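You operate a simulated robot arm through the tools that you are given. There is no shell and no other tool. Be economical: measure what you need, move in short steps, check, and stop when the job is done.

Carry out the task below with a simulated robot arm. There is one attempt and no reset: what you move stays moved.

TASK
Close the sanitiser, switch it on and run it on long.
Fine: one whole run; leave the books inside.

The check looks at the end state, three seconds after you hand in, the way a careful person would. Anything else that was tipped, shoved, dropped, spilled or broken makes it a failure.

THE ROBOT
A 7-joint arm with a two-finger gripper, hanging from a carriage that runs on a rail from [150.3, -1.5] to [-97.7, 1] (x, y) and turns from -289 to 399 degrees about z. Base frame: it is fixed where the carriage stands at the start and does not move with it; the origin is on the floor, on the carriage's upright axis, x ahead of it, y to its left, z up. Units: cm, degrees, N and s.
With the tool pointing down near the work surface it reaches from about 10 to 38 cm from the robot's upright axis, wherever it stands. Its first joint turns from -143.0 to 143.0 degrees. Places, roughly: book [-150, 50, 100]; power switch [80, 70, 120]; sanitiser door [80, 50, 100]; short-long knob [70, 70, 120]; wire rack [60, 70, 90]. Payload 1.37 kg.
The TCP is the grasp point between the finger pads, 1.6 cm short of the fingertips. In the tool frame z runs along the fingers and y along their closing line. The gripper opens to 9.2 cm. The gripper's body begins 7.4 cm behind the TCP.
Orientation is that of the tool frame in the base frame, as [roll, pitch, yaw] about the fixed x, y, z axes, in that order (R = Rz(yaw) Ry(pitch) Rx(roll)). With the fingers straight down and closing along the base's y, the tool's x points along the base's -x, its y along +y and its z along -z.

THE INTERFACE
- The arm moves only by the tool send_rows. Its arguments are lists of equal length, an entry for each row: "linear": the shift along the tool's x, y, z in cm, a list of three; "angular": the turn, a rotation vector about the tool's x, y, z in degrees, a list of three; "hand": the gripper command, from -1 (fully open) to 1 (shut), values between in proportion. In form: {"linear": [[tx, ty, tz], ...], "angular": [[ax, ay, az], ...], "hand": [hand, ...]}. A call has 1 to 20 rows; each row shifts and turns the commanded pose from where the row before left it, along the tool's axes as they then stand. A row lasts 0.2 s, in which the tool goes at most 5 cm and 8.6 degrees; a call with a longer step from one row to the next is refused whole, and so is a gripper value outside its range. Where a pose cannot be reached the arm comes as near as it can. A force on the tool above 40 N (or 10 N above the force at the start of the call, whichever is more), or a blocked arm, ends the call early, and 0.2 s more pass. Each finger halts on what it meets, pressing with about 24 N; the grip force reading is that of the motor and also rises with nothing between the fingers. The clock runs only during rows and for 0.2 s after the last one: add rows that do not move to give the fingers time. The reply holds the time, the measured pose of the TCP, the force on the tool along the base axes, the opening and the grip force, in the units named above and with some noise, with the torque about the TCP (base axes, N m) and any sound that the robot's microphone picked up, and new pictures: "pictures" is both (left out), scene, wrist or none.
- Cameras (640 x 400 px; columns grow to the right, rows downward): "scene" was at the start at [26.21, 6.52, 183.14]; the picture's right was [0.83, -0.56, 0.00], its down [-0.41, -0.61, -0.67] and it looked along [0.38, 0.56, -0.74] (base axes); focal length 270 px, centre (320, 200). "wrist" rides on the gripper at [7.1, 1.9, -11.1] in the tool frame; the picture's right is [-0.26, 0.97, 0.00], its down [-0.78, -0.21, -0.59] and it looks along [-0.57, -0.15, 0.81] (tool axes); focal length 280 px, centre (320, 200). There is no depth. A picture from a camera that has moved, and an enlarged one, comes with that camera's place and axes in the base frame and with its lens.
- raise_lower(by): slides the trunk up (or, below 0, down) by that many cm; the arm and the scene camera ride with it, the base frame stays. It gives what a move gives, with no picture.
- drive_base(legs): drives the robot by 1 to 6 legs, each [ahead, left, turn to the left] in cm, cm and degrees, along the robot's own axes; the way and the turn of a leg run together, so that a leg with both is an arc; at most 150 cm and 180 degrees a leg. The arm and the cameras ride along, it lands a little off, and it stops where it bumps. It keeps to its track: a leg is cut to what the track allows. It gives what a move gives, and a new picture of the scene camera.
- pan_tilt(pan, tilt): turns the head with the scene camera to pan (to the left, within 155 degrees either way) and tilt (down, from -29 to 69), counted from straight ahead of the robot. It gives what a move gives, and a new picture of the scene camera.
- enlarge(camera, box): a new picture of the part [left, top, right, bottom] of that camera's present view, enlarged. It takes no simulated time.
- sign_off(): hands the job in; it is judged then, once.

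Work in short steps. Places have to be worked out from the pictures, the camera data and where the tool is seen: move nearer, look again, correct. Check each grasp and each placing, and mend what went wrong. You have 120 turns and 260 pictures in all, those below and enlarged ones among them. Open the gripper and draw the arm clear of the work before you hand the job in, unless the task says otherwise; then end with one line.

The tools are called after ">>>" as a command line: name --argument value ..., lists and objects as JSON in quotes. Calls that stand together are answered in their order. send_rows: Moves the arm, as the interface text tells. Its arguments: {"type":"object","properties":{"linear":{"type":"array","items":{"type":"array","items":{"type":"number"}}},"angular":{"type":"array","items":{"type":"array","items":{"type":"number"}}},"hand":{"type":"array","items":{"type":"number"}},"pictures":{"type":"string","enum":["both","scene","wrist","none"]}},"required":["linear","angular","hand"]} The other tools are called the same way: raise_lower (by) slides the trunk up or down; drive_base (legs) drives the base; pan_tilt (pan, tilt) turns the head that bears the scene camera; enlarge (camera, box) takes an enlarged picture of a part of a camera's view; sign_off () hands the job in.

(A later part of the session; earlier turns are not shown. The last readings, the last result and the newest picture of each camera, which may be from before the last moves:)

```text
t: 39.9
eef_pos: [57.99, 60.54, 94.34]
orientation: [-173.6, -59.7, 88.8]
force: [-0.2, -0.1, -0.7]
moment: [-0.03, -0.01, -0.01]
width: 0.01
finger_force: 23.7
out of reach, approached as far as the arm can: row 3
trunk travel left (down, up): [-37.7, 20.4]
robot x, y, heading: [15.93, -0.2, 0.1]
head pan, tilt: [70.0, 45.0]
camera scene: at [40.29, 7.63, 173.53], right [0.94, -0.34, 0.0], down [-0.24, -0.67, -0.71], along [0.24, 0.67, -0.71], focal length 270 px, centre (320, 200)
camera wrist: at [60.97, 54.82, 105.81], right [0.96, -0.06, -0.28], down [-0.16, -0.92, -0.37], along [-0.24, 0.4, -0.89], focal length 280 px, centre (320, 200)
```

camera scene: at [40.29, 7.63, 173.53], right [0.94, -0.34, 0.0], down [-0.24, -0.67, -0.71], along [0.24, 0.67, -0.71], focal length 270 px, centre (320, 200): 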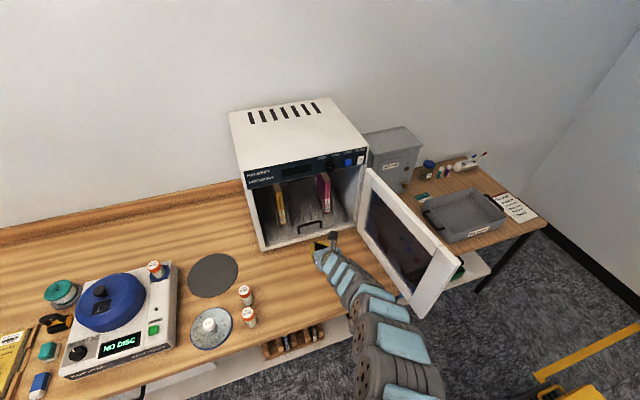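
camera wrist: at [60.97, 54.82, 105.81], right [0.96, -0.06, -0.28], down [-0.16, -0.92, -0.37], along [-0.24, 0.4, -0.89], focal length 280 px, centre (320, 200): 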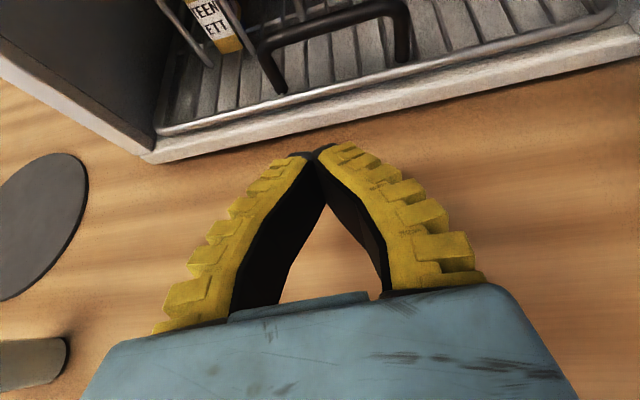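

The rack now sits just behind the sill. Push on: forward about 12 cm total, stopping at resistance.

>>> send_rows --linear '[[1, 0, 1.73], [1, 0, 1.73], [1, 0, 1.73], [1, 0, 1.73], [0.5, 0, 0.87], [0.5, 0, 0.87], [0.5, 0, 0.87], [0.5, 0, 0.87], [0, 0, 0]]' --angular '[[0, 0, 0], [0, 0, 0], [0, 0, 0], [0, 0, 0], [0, 0, 0], [0, 0, 0], [0, 0, 0], [0, 0, 0], [0, 0, 0]]' --hand '[1, 1, 1, 1, 1, 1, 1, 1, 1]'

>>> enlarge --camera "scene" --box '[220, 140, 380, 300]'

```text
t: 41.6
eef_pos: [57.54, 71.22, 94.14]
orientation: [-173.3, -59.7, 88.7]
force: [-8.2, -30.6, 14.9]
moment: [0.39, -0.25, -0.14]
width: 0.59
finger_force: 27.7
trunk travel left (down, up): [-37.7, 20.4]
robot x, y, heading: [15.77, -0.32, 0.2]
head pan, tilt: [70.0, 45.0]
stopped in row 8: the force on the tool passed its limit at 54 N (the readings are from after the stop); the commanded pose is now the measured one
camera scene: at [40.25, 7.41, 173.51], right [0.94, -0.34, 0.0], down [-0.24, -0.67, -0.7], along [0.24, 0.66, -0.71], focal length 270 px, centre (320, 200)
camera wrist: at [60.43, 65.41, 105.55], right [0.96, -0.06, -0.28], down [-0.16, -0.92, -0.37], along [-0.24, 0.4, -0.89], focal length 280 px, centre (320, 200)
```

scene: 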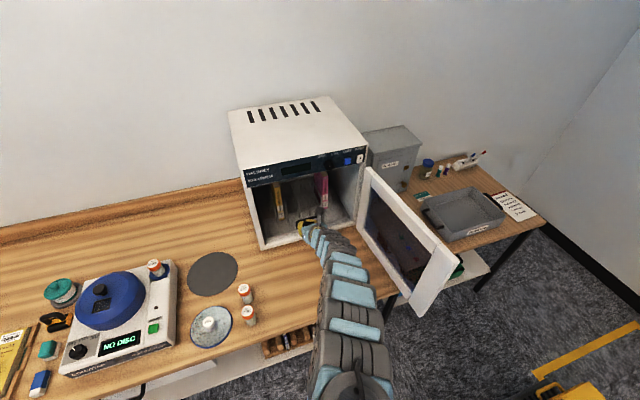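
wrist: 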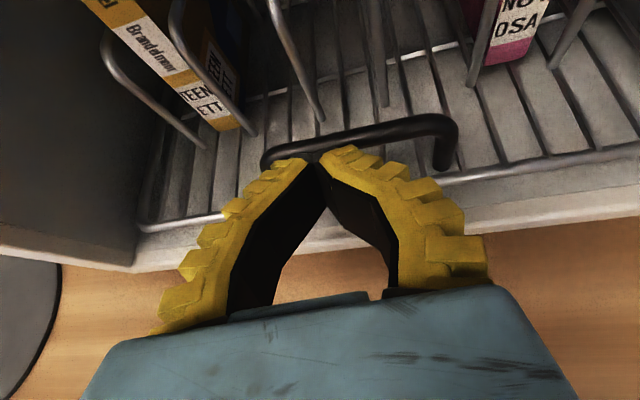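

```text
2.50 times, centred on (300, 220) of scene
camera zoom: at [40.25, 7.41, 173.51], right [0.94, -0.34, 0.0], down [-0.24, -0.67, -0.7], along [0.24, 0.66, -0.71], focal length 675 px, centre (370, 150)
```

zoom: 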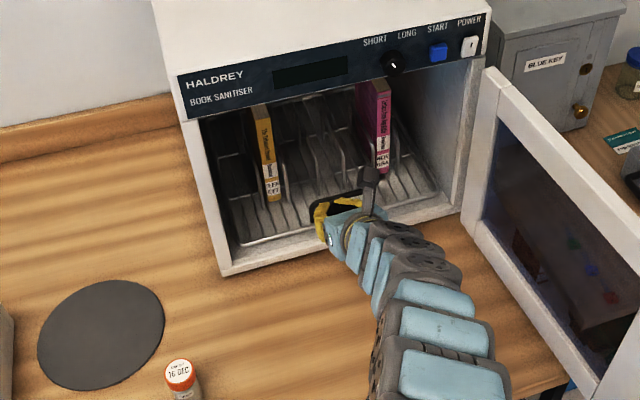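

The rack hit its back stop with the books upright: fully in. I back out, raise the trunk and lift the tool clear above door height.

>>> send_rows --linear '[[-1.5, 0, -2.6], [-1.5, 0, -2.6], [-1.5, 0, -2.6], [-1.5, 0, -2.6], [-1.5, 0, -2.6], [-1.5, 0, -2.6], [0, 0, 0]]' --angular '[[0, 0, 0], [0, 0, 0], [0, 0, 0], [0, 0, 0], [0, 0, 0], [0, 0, 0], [0, 0, 0]]' --hand '[1, 1, 1, 1, 1, 1, 1]' --pictures "none"

>>> raise_lower --by 20.4

>>> send_rows --linear '[[3.46, 0, -2], [3.46, 0, -2], [3.46, 0, -2], [3.46, 0, -2], [3.46, 0, -2], [3.46, 0, -2], [0, 0, 0]]' --angular '[[0, 0, 0], [0, 0, 0], [0, 0, 0], [0, 0, 0], [0, 0, 0], [0, 0, 0], [0, 0, 0]]' --hand '[1, 1, 1, 1, 1, 1, 1]'

```text
t: 43.2
eef_pos: [58.02, 60.34, 94.42]
orientation: [-172.5, -59.9, 88.7]
force: [0.1, 0.3, 0.7]
moment: [0.02, 0.0, -0.01]
width: 0.0
finger_force: 27.6
out of reach, approached as far as the arm can: row 4, 5, 6
trunk travel left (down, up): [-37.7, 20.4]
robot x, y, heading: [15.79, -0.14, 0.4]
head pan, tilt: [70.0, 45.0]
```

```text
t: 45.4
eef_pos: [57.92, 60.34, 114.67]
orientation: [-172.5, -59.8, 88.7]
force: [-0.3, -0.1, 0.7]
moment: [0.02, 0.01, -0.03]
width: 0.0
finger_force: 28.1
trunk travel left (down, up): [-58.1, 0.0]
robot x, y, heading: [15.74, -0.1, 0.5]
head pan, tilt: [70.0, 45.0]
```

```text
t: 47.0
eef_pos: [57.99, 60.36, 114.8]
orientation: [-172.5, -59.9, 88.6]
force: [0.8, 0.5, 1.1]
moment: [0.01, -0.02, 0.0]
width: 0.0
finger_force: 27.1
out of reach, approached as far as the arm can: row 1, 2, 3, 4, 5, 6
trunk travel left (down, up): [-58.1, 0.0]
robot x, y, heading: [15.84, -0.09, 0.6]
head pan, tilt: [70.0, 45.0]
camera scene: at [40.28, 7.6, 193.9], right [0.94, -0.34, 0.0], down [-0.24, -0.67, -0.71], along [0.24, 0.67, -0.71], focal length 270 px, centre (320, 200)
camera wrist: at [61.04, 54.48, 126.1], right [0.96, -0.05, -0.29], down [-0.16, -0.92, -0.37], along [-0.25, 0.4, -0.88], focal length 280 px, centre (320, 200)
```

scene: 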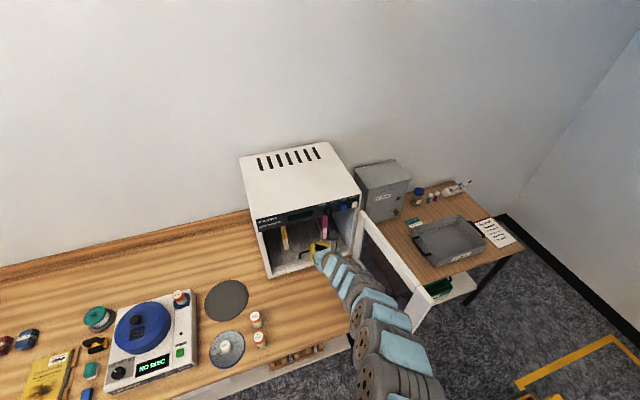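
wrist: 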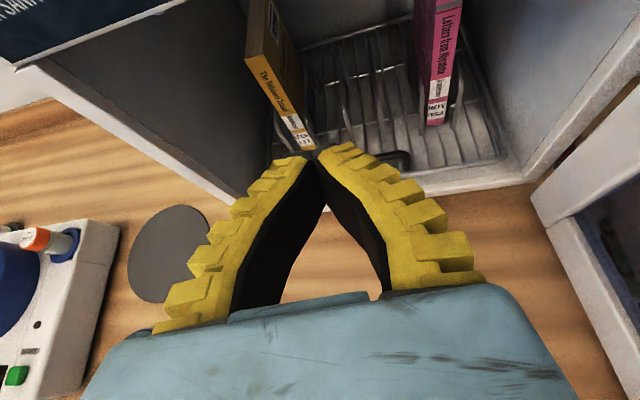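

The arm is cramped at this base place; I move the base 14 cm back to free it, then lift.

>>> drive_base --legs '[[-14, 0, 0]]'

>>> send_rows --linear '[[0, 4, 0], [0, 4, 0], [3.46, 2, -2], [3.46, 0, -2], [3.46, 0, -2], [3.46, 0, -2], [3.46, 0, -2], [3.46, 0, -2], [0, 0, 0]]' --angular '[[0, 0, 0], [0, 0, 0], [0, 0, 0], [0, 0, 0], [0, 0, 0], [0, 0, 0], [0, 0, 0], [0, 0, 0], [0, 0, 0]]' --hand '[1, 1, 1, 1, 1, 1, 1, 1, 1]' --pictures "scene"

```text
t: 48.4
eef_pos: [43.77, 60.39, 114.61]
orientation: [-172.6, -59.9, 88.6]
force: [-0.6, 0.9, 0.3]
moment: [0.0, 0.05, -0.02]
width: 0.0
finger_force: 27.4
trunk travel left (down, up): [-58.1, 0.0]
robot x, y, heading: [1.81, -0.09, 0.5]
head pan, tilt: [70.0, 45.0]
camera scene: at [26.22, 7.79, 193.91], right [0.94, -0.33, 0.0], down [-0.24, -0.67, -0.71], along [0.24, 0.67, -0.71], focal length 270 px, centre (320, 200)
```

scene: 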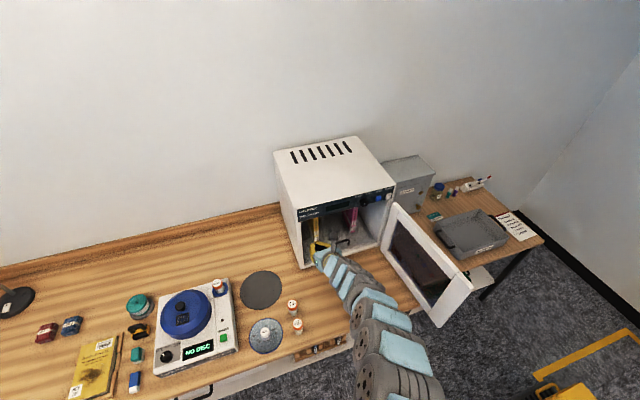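

```text
t: 50.4
eef_pos: [56.66, 62.3, 137.58]
orientation: [-172.4, -59.8, 88.6]
force: [0.3, -0.3, 0.1]
moment: [-0.03, -0.01, 0.03]
width: 0.0
finger_force: 27.8
out of reach, approached as far as the arm can: row 7, 8
trunk travel left (down, up): [-58.1, 0.0]
robot x, y, heading: [1.76, -0.16, 0.2]
head pan, tilt: [70.0, 45.0]
camera scene: at [26.21, 7.79, 193.9], right [0.94, -0.33, 0.0], down [-0.24, -0.67, -0.71], along [0.24, 0.67, -0.71], focal length 270 px, centre (320, 200)
```

scene: 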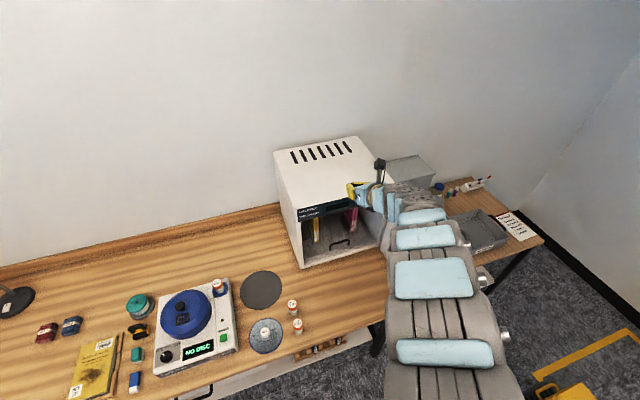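

Free again at z≈137. I drive ahead 60 cm so that the tool passes over to the outer side of the door.

>>> drive_base --legs '[[60, 0, 0]]'

>>> pan_tilt --pan 105 --tilt 50

```text
t: 53.8
eef_pos: [117.24, 61.19, 137.48]
orientation: [-172.4, -60.0, 88.4]
force: [0.6, -0.7, 0.1]
moment: [-0.01, 0.03, -0.02]
width: 0.0
finger_force: 28.3
trunk travel left (down, up): [-58.1, 0.0]
robot x, y, heading: [62.23, -0.73, -0.0]
head pan, tilt: [70.0, 45.0]
camera scene: at [86.46, 7.0, 193.9], right [0.94, -0.34, 0.0], down [-0.24, -0.66, -0.71], along [0.24, 0.66, -0.71], focal length 270 px, centre (320, 200)
```

scene: 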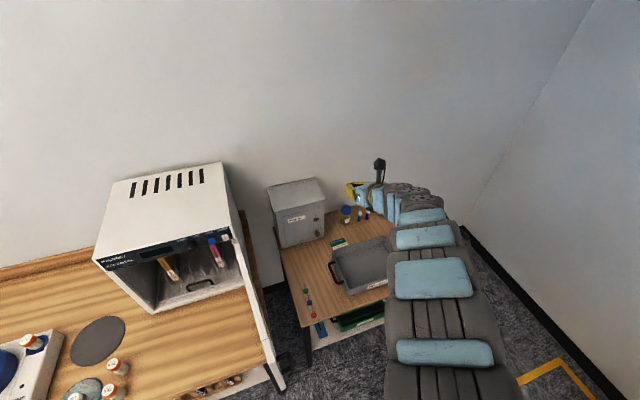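

```text
t: 54.8
eef_pos: [117.23, 61.33, 137.49]
orientation: [-172.4, -59.9, 88.3]
force: [-0.5, -0.2, 0.0]
moment: [-0.02, -0.01, 0.02]
width: 0.0
finger_force: 27.8
trunk travel left (down, up): [-58.1, 0.0]
robot x, y, heading: [61.99, -0.33, 0.1]
head pan, tilt: [105.0, 50.0]
camera scene: at [81.69, 6.79, 193.21], right [0.97, 0.26, 0.0], down [0.2, -0.74, -0.64], along [-0.17, 0.62, -0.77], focal length 270 px, centre (320, 200)
```

scene: 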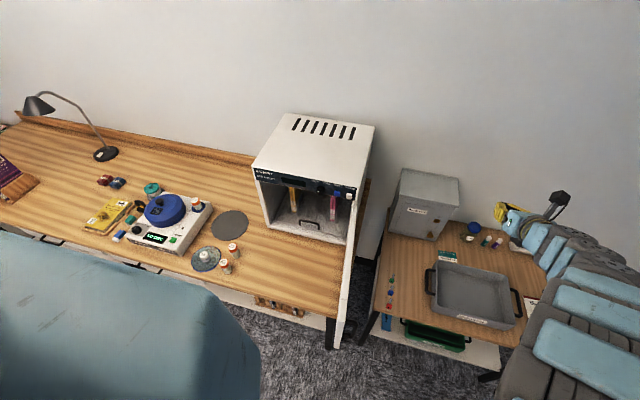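

Tool is on the outer side. I yaw it 48° so it points toward −x/+y.

>>> send_rows --linear '[[0, 0, 0], [0, 0, 0], [0, 0, 0], [0, 0, 0], [0, 0, 0], [0, 0, 0], [0, 0, 0]]' --angular '[[6.93, 0, -4], [6.93, 0, -4], [6.93, 0, -4], [6.93, 0, -4], [6.93, 0, -4], [6.93, 0, -4], [0, 0, 0]]' --hand '[1, 1, 1, 1, 1, 1, 1]'

```text
t: 56.4
eef_pos: [114.67, 56.06, 135.69]
orientation: [-173.8, -62.4, 129.4]
force: [-0.1, 0.3, -0.6]
moment: [0.01, 0.04, 0.04]
width: 0.0
finger_force: 28.5
out of reach, approached as far as the arm can: row 4, 5, 6
trunk travel left (down, up): [-58.1, 0.0]
robot x, y, heading: [61.9, -0.38, -0.1]
head pan, tilt: [105.0, 50.0]
camera scene: at [81.69, 6.79, 193.21], right [0.97, 0.26, 0.0], down [0.2, -0.74, -0.64], along [-0.17, 0.62, -0.77], focal length 270 px, centre (320, 200)
camera wrist: at [121.02, 53.23, 146.78], right [0.76, 0.59, -0.28], down [0.46, -0.79, -0.41], along [-0.46, 0.18, -0.87], focal length 280 px, centre (320, 200)
```

scene: 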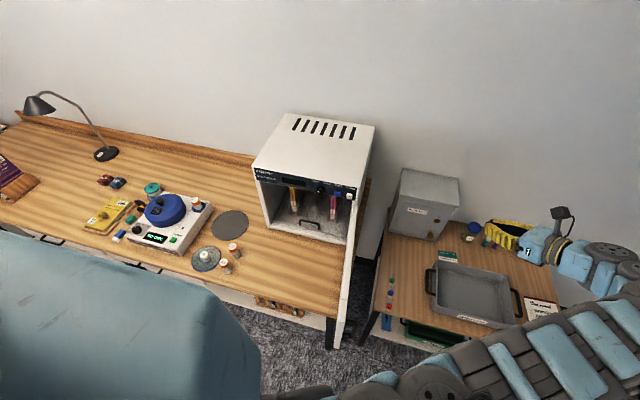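
wrist: 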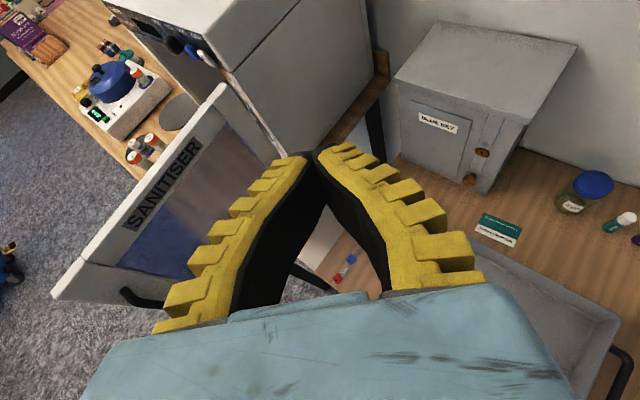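

The tool faces the door's outer face. I lower it 20 cm and 10 cm toward −y, to hit nearer the free edge.

>>> send_rows --linear '[[-3.55, -1.06, 0.4], [-3.55, -1.06, 0.4], [-3.55, -1.06, 0.4], [-3.55, -1.06, 0.4], [-3.55, -1.06, 0.4], [-3.55, -1.06, 0.4], [0, 0, 0]]' --angular '[[0, 0, 0], [0, 0, 0], [0, 0, 0], [0, 0, 0], [0, 0, 0], [0, 0, 0], [0, 0, 0]]' --hand '[1, 1, 1, 1, 1, 1, 1]'

```text
t: 58.0
eef_pos: [113.38, 44.6, 116.06]
orientation: [-174.0, -62.4, 129.8]
force: [0.4, -0.3, 0.3]
moment: [0.0, 0.0, 0.0]
width: 0.0
finger_force: 27.6
out of reach, approached as far as the arm can: row 4, 6
trunk travel left (down, up): [-58.1, 0.0]
robot x, y, heading: [61.64, -0.69, 0.0]
head pan, tilt: [105.0, 50.0]
camera scene: at [81.68, 6.79, 193.21], right [0.97, 0.26, 0.0], down [0.2, -0.74, -0.64], along [-0.17, 0.62, -0.77], focal length 270 px, centre (320, 200)
camera wrist: at [119.78, 41.58, 127.26], right [0.76, 0.59, -0.28], down [0.46, -0.79, -0.41], along [-0.46, 0.18, -0.87], focal length 280 px, centre (320, 200)
```

scene: 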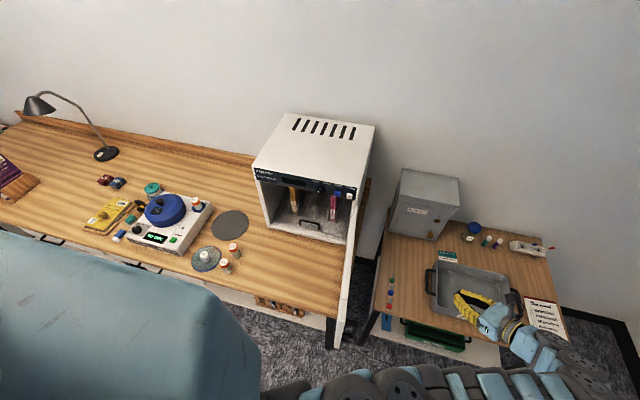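
wrist: 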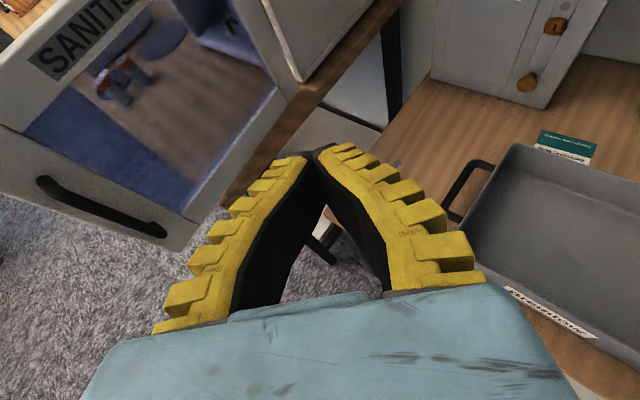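

I lower the trunk 10 cm (tip ≈ z 105, mid-door) and drive 18 cm back toward the door.

>>> raise_lower --by -10

>>> drive_base --legs '[[-18, 0, 0]]'

>>> enlarge --camera "wrist" --box '[0, 0, 640, 400]'

```text
t: 59.3
eef_pos: [113.49, 44.45, 105.99]
orientation: [-173.9, -62.5, 129.5]
force: [0.4, 0.0, -0.4]
moment: [-0.02, 0.02, 0.01]
width: 0.01
finger_force: 27.9
trunk travel left (down, up): [-48.1, 10.0]
robot x, y, heading: [62.2, -0.66, 0.1]
head pan, tilt: [105.0, 50.0]
```

```text
t: 60.8
eef_pos: [95.38, 44.62, 106.02]
orientation: [-173.9, -62.4, 129.5]
force: [0.5, 0.9, 1.0]
moment: [0.01, 0.01, -0.04]
width: 0.0
finger_force: 27.5
trunk travel left (down, up): [-48.1, 10.0]
robot x, y, heading: [43.59, -0.12, 0.2]
head pan, tilt: [105.0, 50.0]
camera scene: at [63.55, 6.92, 183.21], right [0.97, 0.26, 0.0], down [0.2, -0.74, -0.64], along [-0.17, 0.62, -0.77], focal length 270 px, centre (320, 200)
```

scene: 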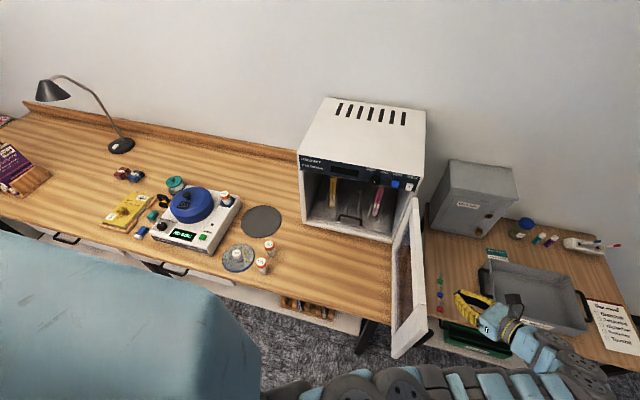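

```text
1.00 times, centred on (320, 200) of wrist (not enlarged: the box is as wide or as high as the picture)
camera zoom: at [101.75, 41.62, 117.24], right [0.76, 0.59, -0.28], down [0.46, -0.79, -0.41], along [-0.46, 0.18, -0.87], focal length 280 px, centre (320, 200)
```

zoom: 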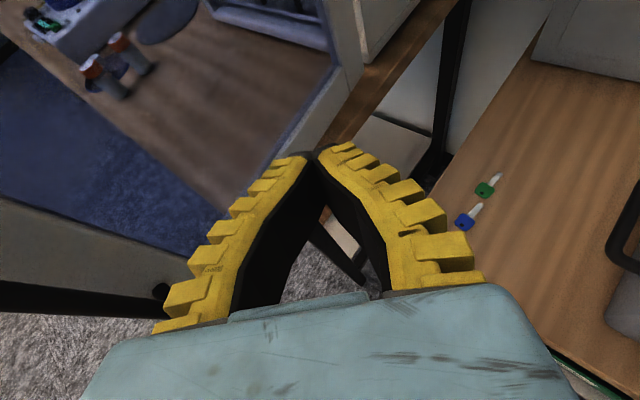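

Path clear: the links stay off the door's free edge. I drive 16 cm further, which should touch and start the door.

>>> drive_base --legs '[[-16, 0, 0]]'

>>> enlarge --camera "wrist" --box '[0, 0, 640, 400]'

```text
t: 62.2
eef_pos: [79.63, 44.77, 106.03]
orientation: [-173.8, -62.4, 129.6]
force: [-0.2, 0.1, 0.2]
moment: [0.0, 0.0, -0.01]
width: 0.02
finger_force: 27.9
trunk travel left (down, up): [-48.1, 10.0]
robot x, y, heading: [27.75, -0.4, -0.2]
head pan, tilt: [105.0, 50.0]
camera scene: at [47.77, 7.11, 183.21], right [0.97, 0.26, 0.0], down [0.2, -0.74, -0.64], along [-0.17, 0.62, -0.77], focal length 270 px, centre (320, 200)
```

scene: 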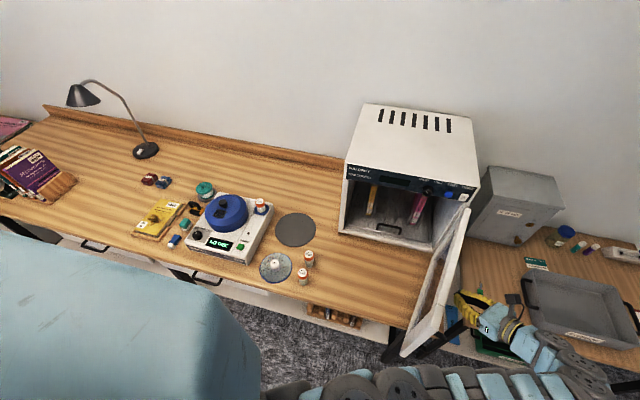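

```text
1.00 times, centred on (320, 200) of wrist (not enlarged: the box is as wide or as high as the picture)
camera zoom: at [85.92, 41.86, 117.25], right [0.76, 0.59, -0.28], down [0.46, -0.79, -0.41], along [-0.46, 0.18, -0.87], focal length 280 px, centre (320, 200)
```

zoom: 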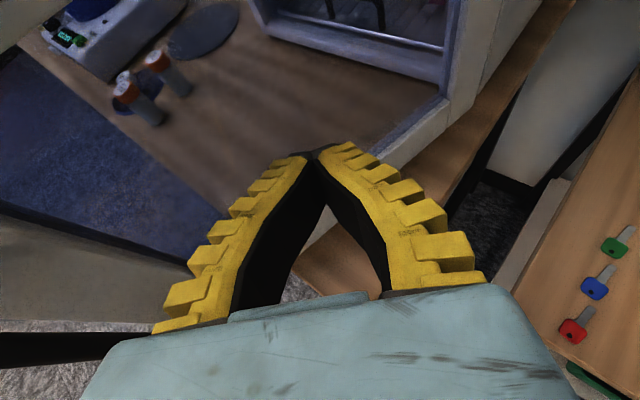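

The door has begun to swing. I drive another 14 cm.

>>> drive_base --legs '[[-14, 0, 0]]'

>>> enlarge --camera "wrist" --box '[0, 0, 640, 400]'

```text
t: 63.5
eef_pos: [65.73, 44.61, 105.99]
orientation: [-174.0, -62.4, 129.3]
force: [0.1, 0.0, 0.2]
moment: [0.0, -0.02, 0.02]
width: 0.0
finger_force: 27.6
trunk travel left (down, up): [-48.1, 10.0]
robot x, y, heading: [13.71, -0.01, -0.1]
head pan, tilt: [105.0, 50.0]
camera scene: at [33.75, 7.18, 183.21], right [0.97, 0.26, 0.0], down [0.2, -0.74, -0.64], along [-0.16, 0.62, -0.77], focal length 270 px, centre (320, 200)
```

scene: 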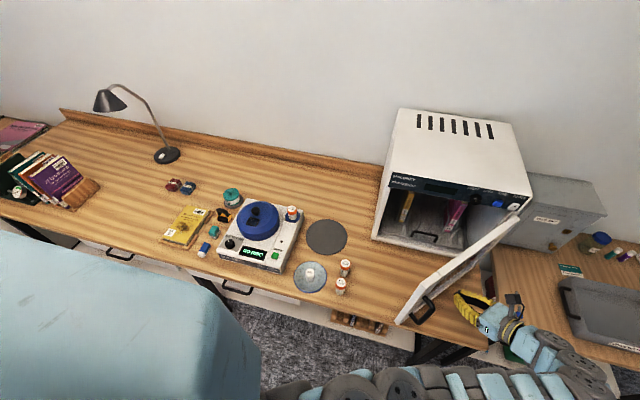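

```text
1.00 times, centred on (320, 200) of wrist (not enlarged: the box is as wide or as high as the picture)
camera zoom: at [72.03, 41.8, 117.25], right [0.76, 0.58, -0.28], down [0.46, -0.79, -0.41], along [-0.46, 0.18, -0.87], focal length 280 px, centre (320, 200)
```

zoom: 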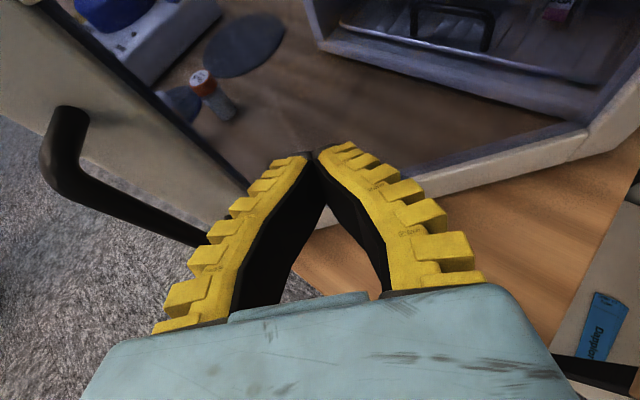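

Door at ≈40°, moving smoothly. Now I push with the arm along −x/+y.

>>> send_rows --linear '[[1.43, 0.59, 2.73], [1.43, 0.59, 2.73], [1.43, 0.59, 2.73], [1.43, 0.59, 2.73], [1.43, 0.59, 2.73], [0, 0, 0]]' --angular '[[0, 0, 0], [0, 0, 0], [0, 0, 0], [0, 0, 0], [0, 0, 0], [0, 0, 0]]' --hand '[1, 1, 1, 1, 1, 1]'

```text
t: 65.0
eef_pos: [56.95, 57.71, 106.1]
orientation: [-174.0, -62.4, 129.3]
force: [0.5, 0.2, 0.6]
moment: [0.0, -0.03, -0.01]
width: 0.0
finger_force: 27.9
trunk travel left (down, up): [-48.1, 10.0]
robot x, y, heading: [13.99, 0.02, -0.1]
head pan, tilt: [105.0, 50.0]
camera scene: at [33.75, 7.19, 183.21], right [0.97, 0.25, 0.0], down [0.2, -0.74, -0.64], along [-0.16, 0.62, -0.77], focal length 270 px, centre (320, 200)
camera wrist: at [63.32, 54.76, 117.32], right [0.76, 0.58, -0.28], down [0.46, -0.79, -0.41], along [-0.46, 0.18, -0.87], focal length 280 px, centre (320, 200)
```

scene: 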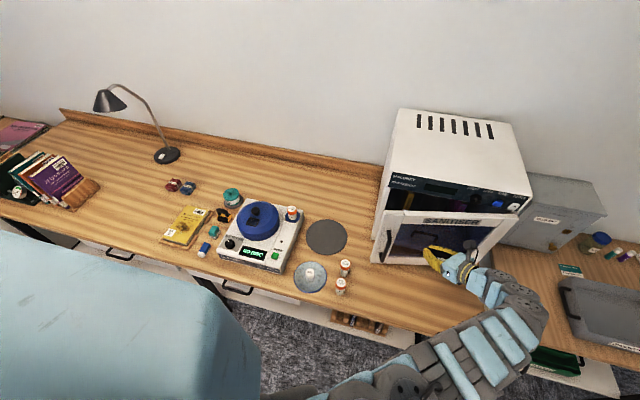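
wrist: 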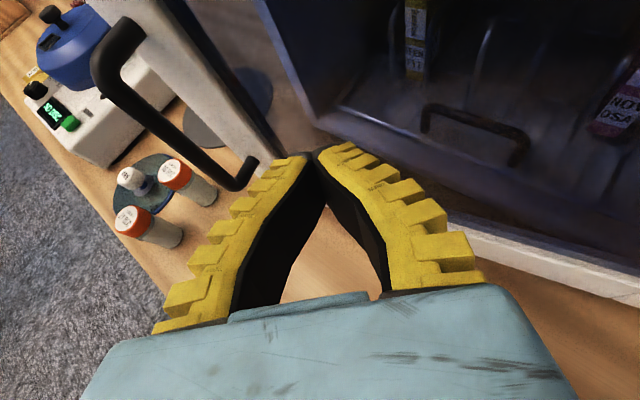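

Door nearly shut. I go on mainly along +y in small steps until it meets the frame.

>>> send_rows --linear '[[0.625, 0.72, 1.2], [0.625, 0.72, 1.2], [0.625, 0.72, 1.2], [0.625, 0.72, 1.2], [0.625, 0.72, 1.2], [0.42, 0.48, 0.8], [0.42, 0.48, 0.8], [0.42, 0.48, 0.8], [0, 0, 0]]' --angular '[[0, 0, 0], [0, 0, 0], [0, 0, 0], [0, 0, 0], [0, 0, 0], [0, 0, 0], [0, 0, 0], [0, 0, 0], [0, 0, 0]]' --hand '[1, 1, 1, 1, 1, 1, 1, 1, 1]'

>>> enlarge --camera "scene" --box '[360, 160, 540, 280]'

```text
t: 67.0
eef_pos: [53.3, 62.06, 105.95]
orientation: [-173.9, -62.4, 129.3]
force: [-0.8, 0.0, 0.2]
moment: [0.03, -0.02, 0.02]
width: 0.01
finger_force: 28.0
out of reach, approached as far as the arm can: row 1, 2, 3, 4, 5, 6, 7, 8
trunk travel left (down, up): [-48.1, 10.0]
robot x, y, heading: [14.0, -0.27, -0.2]
head pan, tilt: [105.0, 50.0]
camera scene: at [33.75, 7.18, 183.21], right [0.97, 0.26, 0.0], down [0.2, -0.74, -0.64], along [-0.16, 0.62, -0.77], focal length 270 px, centre (320, 200)
camera wrist: at [59.51, 59.04, 117.25], right [0.76, 0.58, -0.28], down [0.46, -0.79, -0.41], along [-0.46, 0.18, -0.87], focal length 280 px, centre (320, 200)
```

scene: 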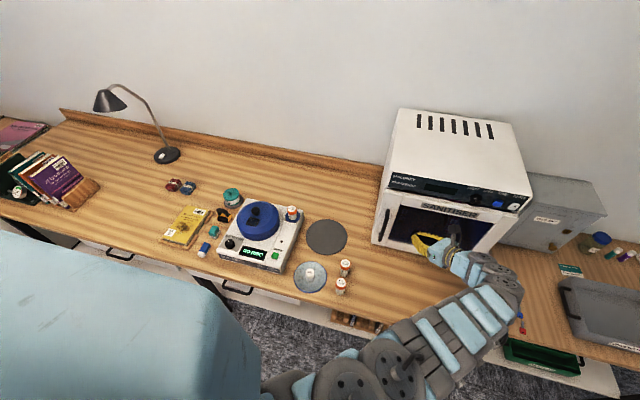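
wrist: 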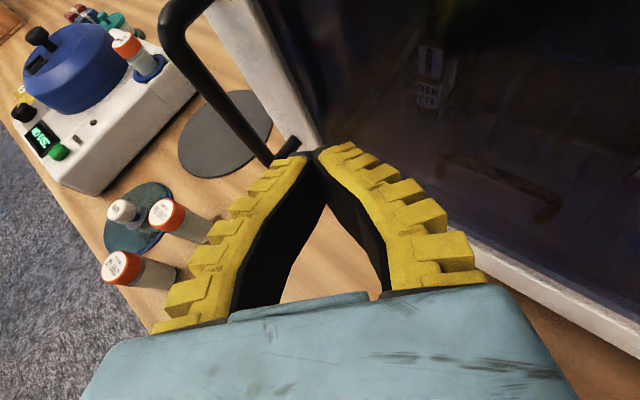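

```text
3.33 times, centred on (450, 220) of scene
camera zoom: at [33.75, 7.18, 183.21], right [0.97, 0.26, 0.0], down [0.2, -0.74, -0.64], along [-0.16, 0.62, -0.77], focal length 900 px, centre (-113, 133)
```

zoom: 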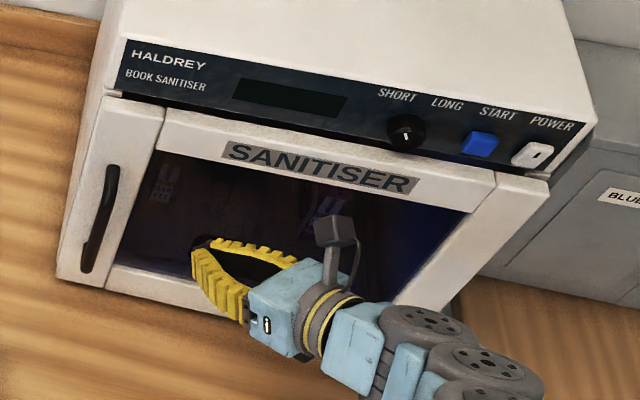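

Door looks about shut, at the arm's limit in this pose. I back off and yaw the tool back to straight +y.

>>> send_rows --linear '[[-1.5, 0, -2.8], [-1.5, 0, -2.8], [-1.5, 0, -2.8], [-1.5, 0, -2.8], [0, 0, 0], [0, 0, 0], [0, 0, 0], [0, 0, 0], [0, 0, 0], [0, 0, 0]]' --angular '[[0, 0, 0], [0, 0, 0], [0, 0, 0], [0, 0, 0], [-6.93, 0, 3.7], [-6.93, 0, 3.7], [-6.93, 0, 3.7], [-6.93, 0, 3.7], [-6.93, 0, 3.7], [0, 0, 0]]' --hand '[1, 1, 1, 1, 1, 1, 1, 1, 1, 1]'

>>> enlarge --camera "scene" --box '[360, 160, 540, 280]'

```text
t: 69.2
eef_pos: [61.58, 52.73, 105.74]
orientation: [-174.7, -60.5, 90.7]
force: [-0.9, 0.9, -0.2]
moment: [-0.05, -0.01, 0.0]
width: 0.03
finger_force: 27.1
out of reach, approached as far as the arm can: row 3, 4, 9
trunk travel left (down, up): [-48.1, 10.0]
robot x, y, heading: [14.02, -0.05, 0.2]
head pan, tilt: [105.0, 50.0]
camera scene: at [33.74, 7.22, 183.21], right [0.97, 0.26, 0.0], down [0.2, -0.74, -0.64], along [-0.16, 0.62, -0.77], focal length 270 px, centre (320, 200)
camera wrist: at [64.55, 46.83, 117.16], right [0.96, -0.04, -0.27], down [-0.14, -0.91, -0.38], along [-0.23, 0.41, -0.88], focal length 280 px, centre (320, 200)
```

scene: 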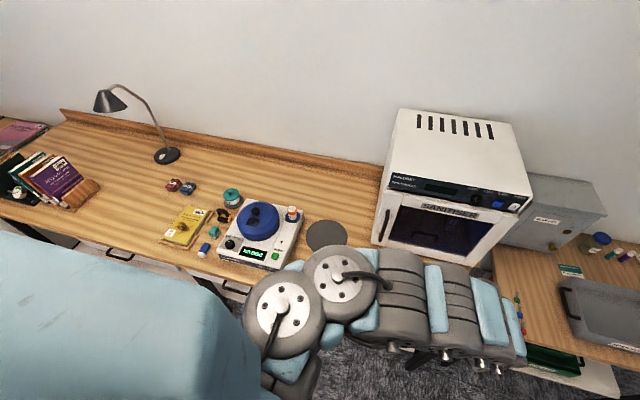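
wrist: 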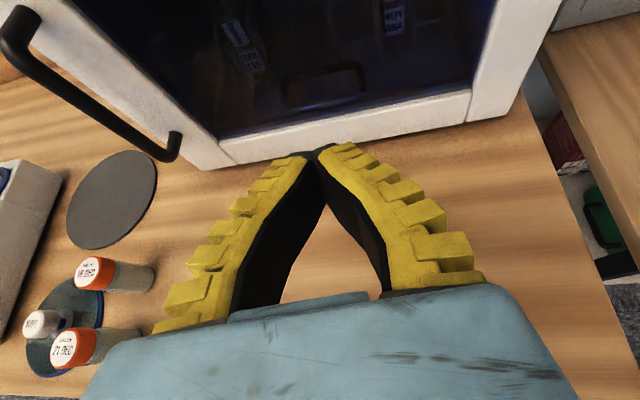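

```text
3.33 times, centred on (450, 220) of scene
camera zoom: at [33.74, 7.22, 183.21], right [0.97, 0.26, 0.0], down [0.2, -0.74, -0.64], along [-0.16, 0.62, -0.77], focal length 900 px, centre (-113, 133)
```

zoom: 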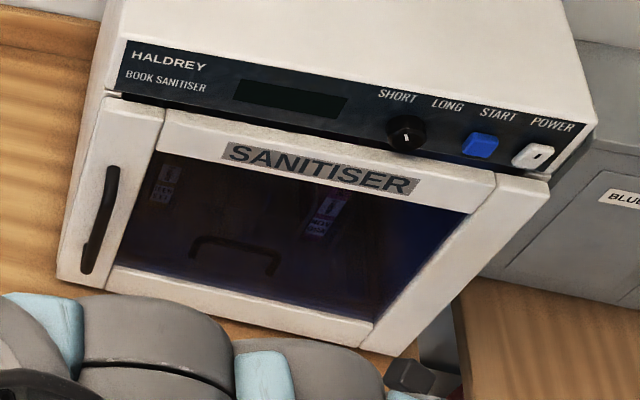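

The books are inside and the door looks shut; I press it gently front-on near its free side to make sure it is home.

>>> send_rows --linear '[[0, -4, 0], [0, -4, 0], [0, -3, 0], [1, 0, 1.73], [1, 0, 1.73], [1, 0, 1.73], [1, 0, 1.73], [0.5, 0, 0.87], [0.5, 0, 0.87], [0.5, 0, 0.87], [0, 0, 0]]' --angular '[[0, 0, 0], [0, 0, 0], [0, 0, 0], [0, 0, 0], [0, 0, 0], [0, 0, 0], [0, 0, 0], [0, 0, 0], [0, 0, 0], [0, 0, 0], [0, 0, 0]]' --hand '[1, 1, 1, 1, 1, 1, 1, 1, 1, 1, 1]'

```text
t: 71.5
eef_pos: [54.03, 66.48, 101.96]
orientation: [-174.9, -60.4, 90.8]
force: [-0.1, 0.9, -0.5]
moment: [0.03, -0.02, -0.02]
width: 0.0
finger_force: 27.7
out of reach, approached as far as the arm can: row 1, 2, 3
trunk travel left (down, up): [-48.1, 10.0]
robot x, y, heading: [13.71, -0.25, -0.1]
head pan, tilt: [105.0, 50.0]
camera scene: at [33.75, 7.18, 183.21], right [0.97, 0.26, 0.0], down [0.2, -0.74, -0.64], along [-0.16, 0.62, -0.77], focal length 270 px, centre (320, 200)
camera wrist: at [57.02, 60.53, 113.5], right [0.96, -0.04, -0.27], down [-0.14, -0.91, -0.38], along [-0.23, 0.4, -0.88], focal length 280 px, centre (320, 200)
```

scene: 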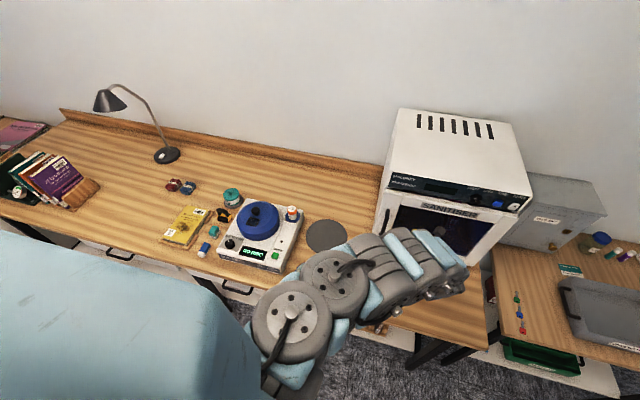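
wrist: 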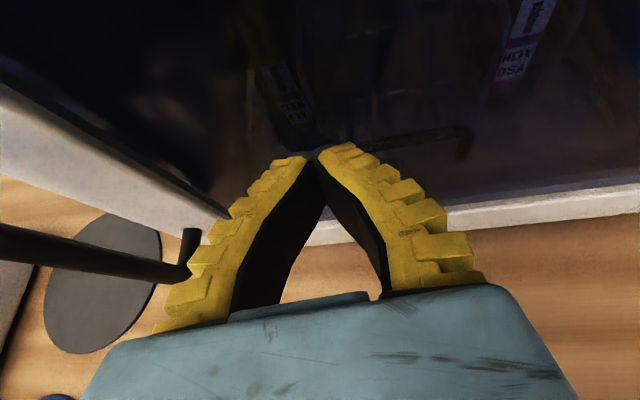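

No contact force yet at y 66.5; I continue in half-centimetre steps.

>>> send_rows --linear '[[0.25, 0.1, 0.43], [0.25, 0.1, 0.43], [0.25, 0.1, 0.43], [0.25, 0.1, 0.43], [0.25, 0.1, 0.43], [0.25, 0.1, 0.43], [0.25, 0.1, 0.43]]' --angular '[[0, 0, 0], [0, 0, 0], [0, 0, 0], [0, 0, 0], [0, 0, 0], [0, 0, 0], [0, 0, 0]]' --hand '[1, 1, 1, 1, 1, 1, 1]'

```text
t: 72.2
eef_pos: [54.14, 66.93, 101.73]
orientation: [-174.6, -60.2, 90.6]
force: [-10.0, -29.8, 15.5]
moment: [0.47, -0.26, -0.23]
width: 0.01
finger_force: 27.4
trunk travel left (down, up): [-48.1, 10.0]
robot x, y, heading: [13.91, 0.0, -0.2]
head pan, tilt: [105.0, 50.0]
stopped in row 2: the force on the tool passed its limit at 44 N (the readings are from after the stop); the commanded pose is now the measured one
camera scene: at [33.69, 7.03, 183.19], right [0.97, 0.25, 0.0], down [0.19, -0.74, -0.64], along [-0.16, 0.62, -0.77], focal length 270 px, centre (320, 200)
camera wrist: at [57.1, 60.9, 113.19], right [0.96, -0.04, -0.27], down [-0.14, -0.92, -0.38], along [-0.23, 0.4, -0.89], focal length 280 px, centre (320, 200)
```

scene: 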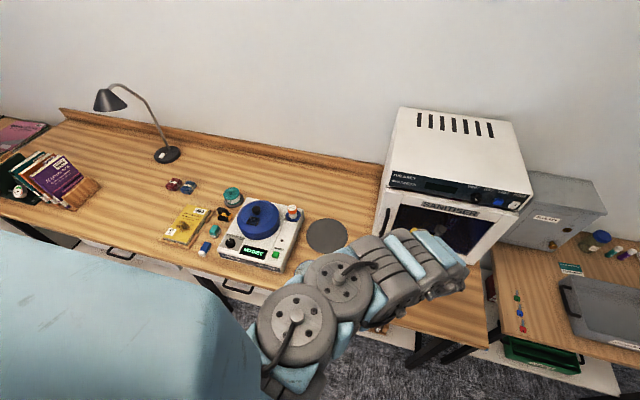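
wrist: 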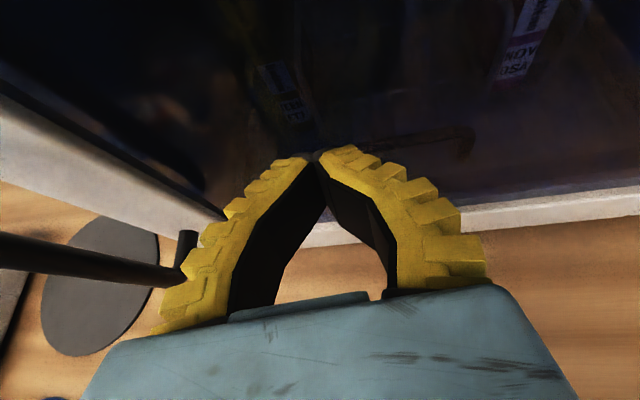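

Hard stop: the door is home. I back off 12 cm in −y, then raise toward panel height and level the tool.

>>> send_rows --linear '[[-1.5, 0.3, -2.6], [-1.5, 0.3, -2.6], [-1.5, 0.3, -2.6], [-1.5, 0.3, -2.6], [0, 0, 0]]' --angular '[[0, 0, 0], [0, 0, 0], [0, 0, 0], [0, 0, 0], [0, 0, 0]]' --hand '[1, 1, 1, 1, 1]' --pictures "none"

>>> raise_lower --by 10

>>> drive_base --legs '[[-8, 0, 0]]'

>>> send_rows --linear '[[3.46, 2.7, -2], [3.46, 2.7, -2], [3.46, 2.6, -2], [0, 2, 0], [0, 2, 0], [0, 2, 0], [0, 0, 0], [0, 0, 0], [0, 0, 0]]' --angular '[[0, 0, 0], [0, 0, 0], [0, 0, 0], [0, 7.4, 0], [0, 7.4, 0], [0, 7.4, 0], [0, 7.4, 0], [0, 0, 0], [0, 0, 0]]' --hand '[1, 1, 1, 1, 1, 1, 1, 1, 1]'

```text
t: 73.3
eef_pos: [56.46, 55.46, 101.77]
orientation: [-174.7, -60.4, 90.8]
force: [0.6, 0.4, 0.1]
moment: [-0.02, -0.03, -0.02]
width: 0.02
finger_force: 28.1
trunk travel left (down, up): [-48.1, 10.0]
robot x, y, heading: [13.67, -0.35, -0.4]
head pan, tilt: [105.0, 50.0]
```

```text
t: 74.7
eef_pos: [56.5, 55.52, 111.73]
orientation: [-174.7, -60.4, 90.8]
force: [0.5, -0.3, 0.5]
moment: [0.01, 0.0, 0.03]
width: 0.02
finger_force: 28.0
trunk travel left (down, up): [-58.1, 0.0]
robot x, y, heading: [13.71, -0.01, -0.2]
head pan, tilt: [105.0, 50.0]
```

```text
t: 75.7
eef_pos: [48.68, 55.64, 111.79]
orientation: [-174.6, -60.4, 90.7]
force: [-0.5, -0.1, -0.2]
moment: [0.03, 0.0, -0.02]
width: 0.02
finger_force: 28.3
trunk travel left (down, up): [-58.1, 0.0]
robot x, y, heading: [5.93, 0.02, -0.2]
head pan, tilt: [105.0, 50.0]
camera scene: at [25.97, 7.26, 193.21], right [0.97, 0.25, 0.0], down [0.2, -0.74, -0.64], along [-0.16, 0.62, -0.77], focal length 270 px, centre (320, 200)
```

scene: 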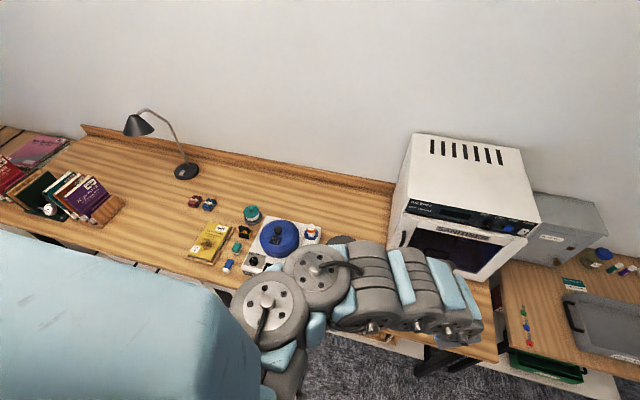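

```text
t: 77.7
eef_pos: [63.28, 56.91, 123.12]
orientation: [-86.5, -87.4, 1.9]
force: [-0.6, 0.3, 0.2]
moment: [-0.03, -0.02, 0.01]
width: 0.0
finger_force: 28.5
trunk travel left (down, up): [-58.1, 0.0]
robot x, y, heading: [6.35, -0.13, -0.2]
head pan, tilt: [105.0, 50.0]
camera scene: at [25.97, 7.25, 193.21], right [0.97, 0.25, 0.0], down [0.2, -0.74, -0.64], along [-0.16, 0.62, -0.77], focal length 270 px, centre (320, 200)
camera wrist: at [66.44, 46.0, 130.02], right [0.95, 0.09, -0.31], down [-0.19, -0.61, -0.77], along [-0.26, 0.79, -0.56], focal length 280 px, centre (320, 200)
```

scene: 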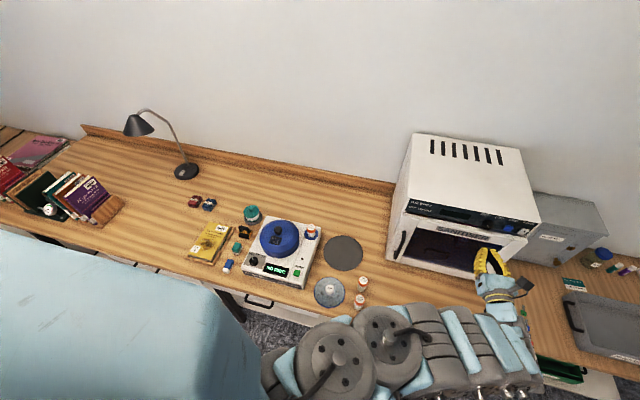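
wrist: 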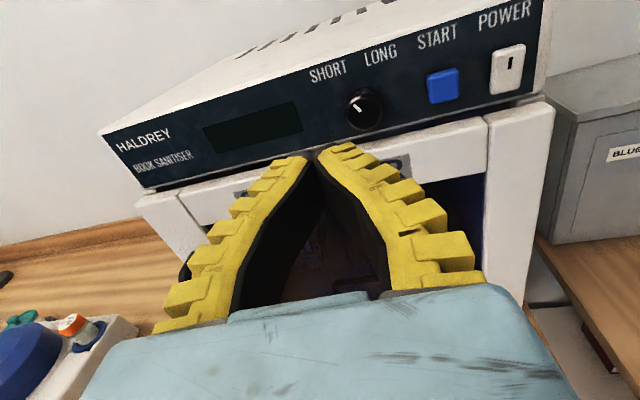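

Clear view: knob ≈ (65.2, 69, 121.7), start ≈ (71.4, 69, 121.8), power ≈ (75.8, 69, 121.7); knob on SHORT. I true up the tool (≈5.6° yaw, 3° roll) and drive ahead to bring it before the power switch.

>>> drive_base --legs '[[14, 0, 0]]'

>>> send_rows --linear '[[0, 0, 0], [0, 0, 0]]' --angular '[[-5.6, 2.6, -3.1], [0, 0, 0]]' --hand '[1, 1]'

```text
t: 79.0
eef_pos: [76.92, 56.67, 123.1]
orientation: [-87.5, -87.3, 2.7]
force: [0.6, 0.3, -0.2]
moment: [-0.04, 0.03, -0.01]
width: 0.0
finger_force: 27.5
trunk travel left (down, up): [-58.1, 0.0]
robot x, y, heading: [19.85, -0.25, -0.6]
head pan, tilt: [105.0, 50.0]
camera scene: at [39.59, 7.09, 193.21], right [0.97, 0.25, 0.0], down [0.19, -0.74, -0.64], along [-0.16, 0.62, -0.77], focal length 270 px, centre (320, 200)
```

scene: 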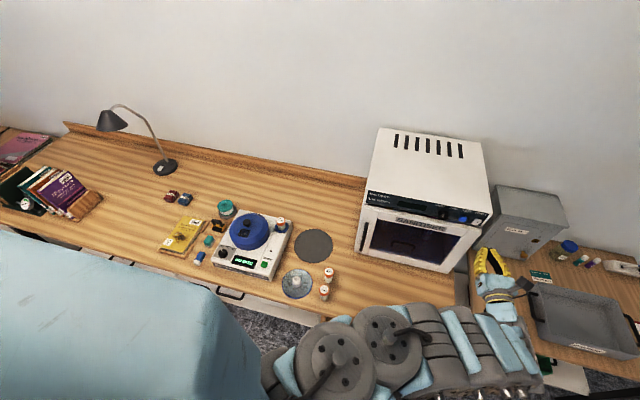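

```text
t: 79.6
eef_pos: [76.94, 56.58, 123.15]
orientation: [9.5, -87.2, -99.8]
force: [0.3, -0.3, 0.1]
moment: [0.0, 0.01, 0.01]
width: 0.0
finger_force: 27.5
trunk travel left (down, up): [-58.1, 0.0]
robot x, y, heading: [20.21, -0.33, -0.0]
head pan, tilt: [105.0, 50.0]
camera scene: at [39.6, 7.09, 193.21], right [0.97, 0.25, 0.0], down [0.19, -0.74, -0.64], along [-0.16, 0.62, -0.77], focal length 270 px, centre (320, 200)
camera wrist: at [78.63, 45.23, 129.68], right [0.97, 0.01, -0.25], down [-0.21, -0.55, -0.81], along [-0.14, 0.83, -0.53], focal length 280 px, centre (320, 200)
```

scene: 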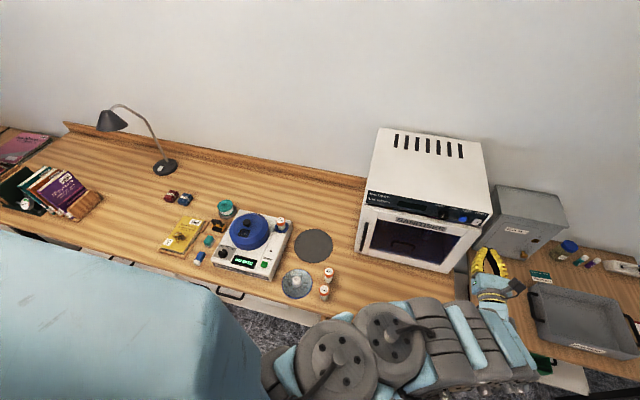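
wrist: 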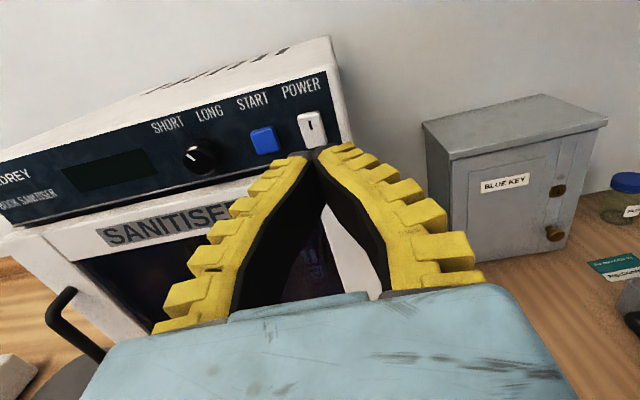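

Power switch ≈ (75.8, 68.8, 122). I align the closed fingertips with it and approach to ≈1 cm.

>>> send_rows --linear '[[-1.1, -1.1, 0], [0, 0, 3], [0, 0, 3], [0, 0, 2.5], [0, 0, 0]]' --angular '[[0, -2.6, 0], [0, 0, 0], [0, 0, 0], [0, 0, 0], [0, 0, 0]]' --hand '[1, 1, 1, 1, 1]'

>>> enlarge --camera "wrist" --box '[160, 40, 480, 240]'

```text
t: 80.8
eef_pos: [75.73, 65.19, 122.06]
orientation: [90.0, -89.7, 179.6]
force: [0.1, 0.9, -0.2]
moment: [0.0, -0.03, 0.01]
width: 0.03
finger_force: 28.0
trunk travel left (down, up): [-58.1, 0.0]
robot x, y, heading: [19.78, -0.43, -0.6]
head pan, tilt: [105.0, 50.0]
camera scene: at [39.59, 7.09, 193.21], right [0.97, 0.25, 0.0], down [0.19, -0.74, -0.64], along [-0.16, 0.62, -0.77], focal length 270 px, centre (320, 200)
camera wrist: at [77.47, 54.09, 129.02], right [0.97, -0.01, -0.26], down [-0.21, -0.59, -0.78], along [-0.15, 0.81, -0.57], focal length 280 px, centre (320, 200)
```

scene: 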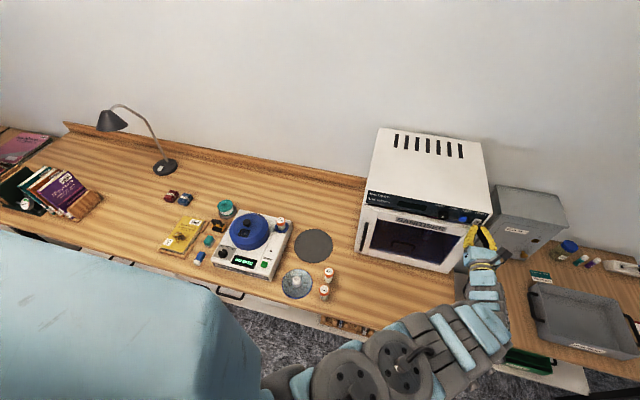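
wrist: 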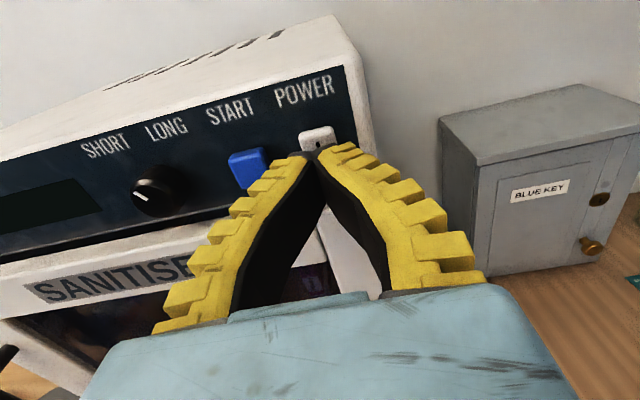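

```text
2.00 times, centred on (320, 140) of wrist
camera zoom: at [77.47, 54.09, 129.02], right [0.97, -0.01, -0.26], down [-0.21, -0.59, -0.78], along [-0.15, 0.81, -0.57], focal length 561 px, centre (320, 320)
```

zoom: 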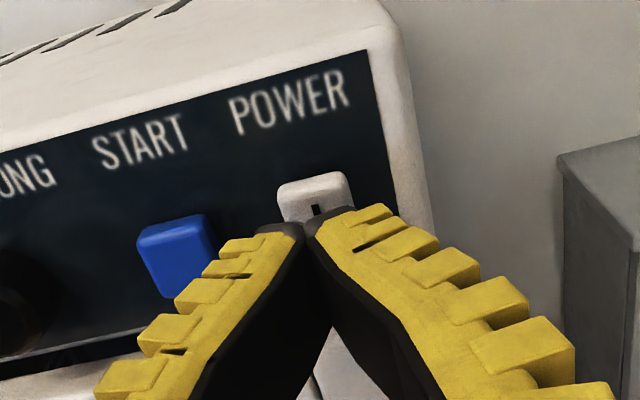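

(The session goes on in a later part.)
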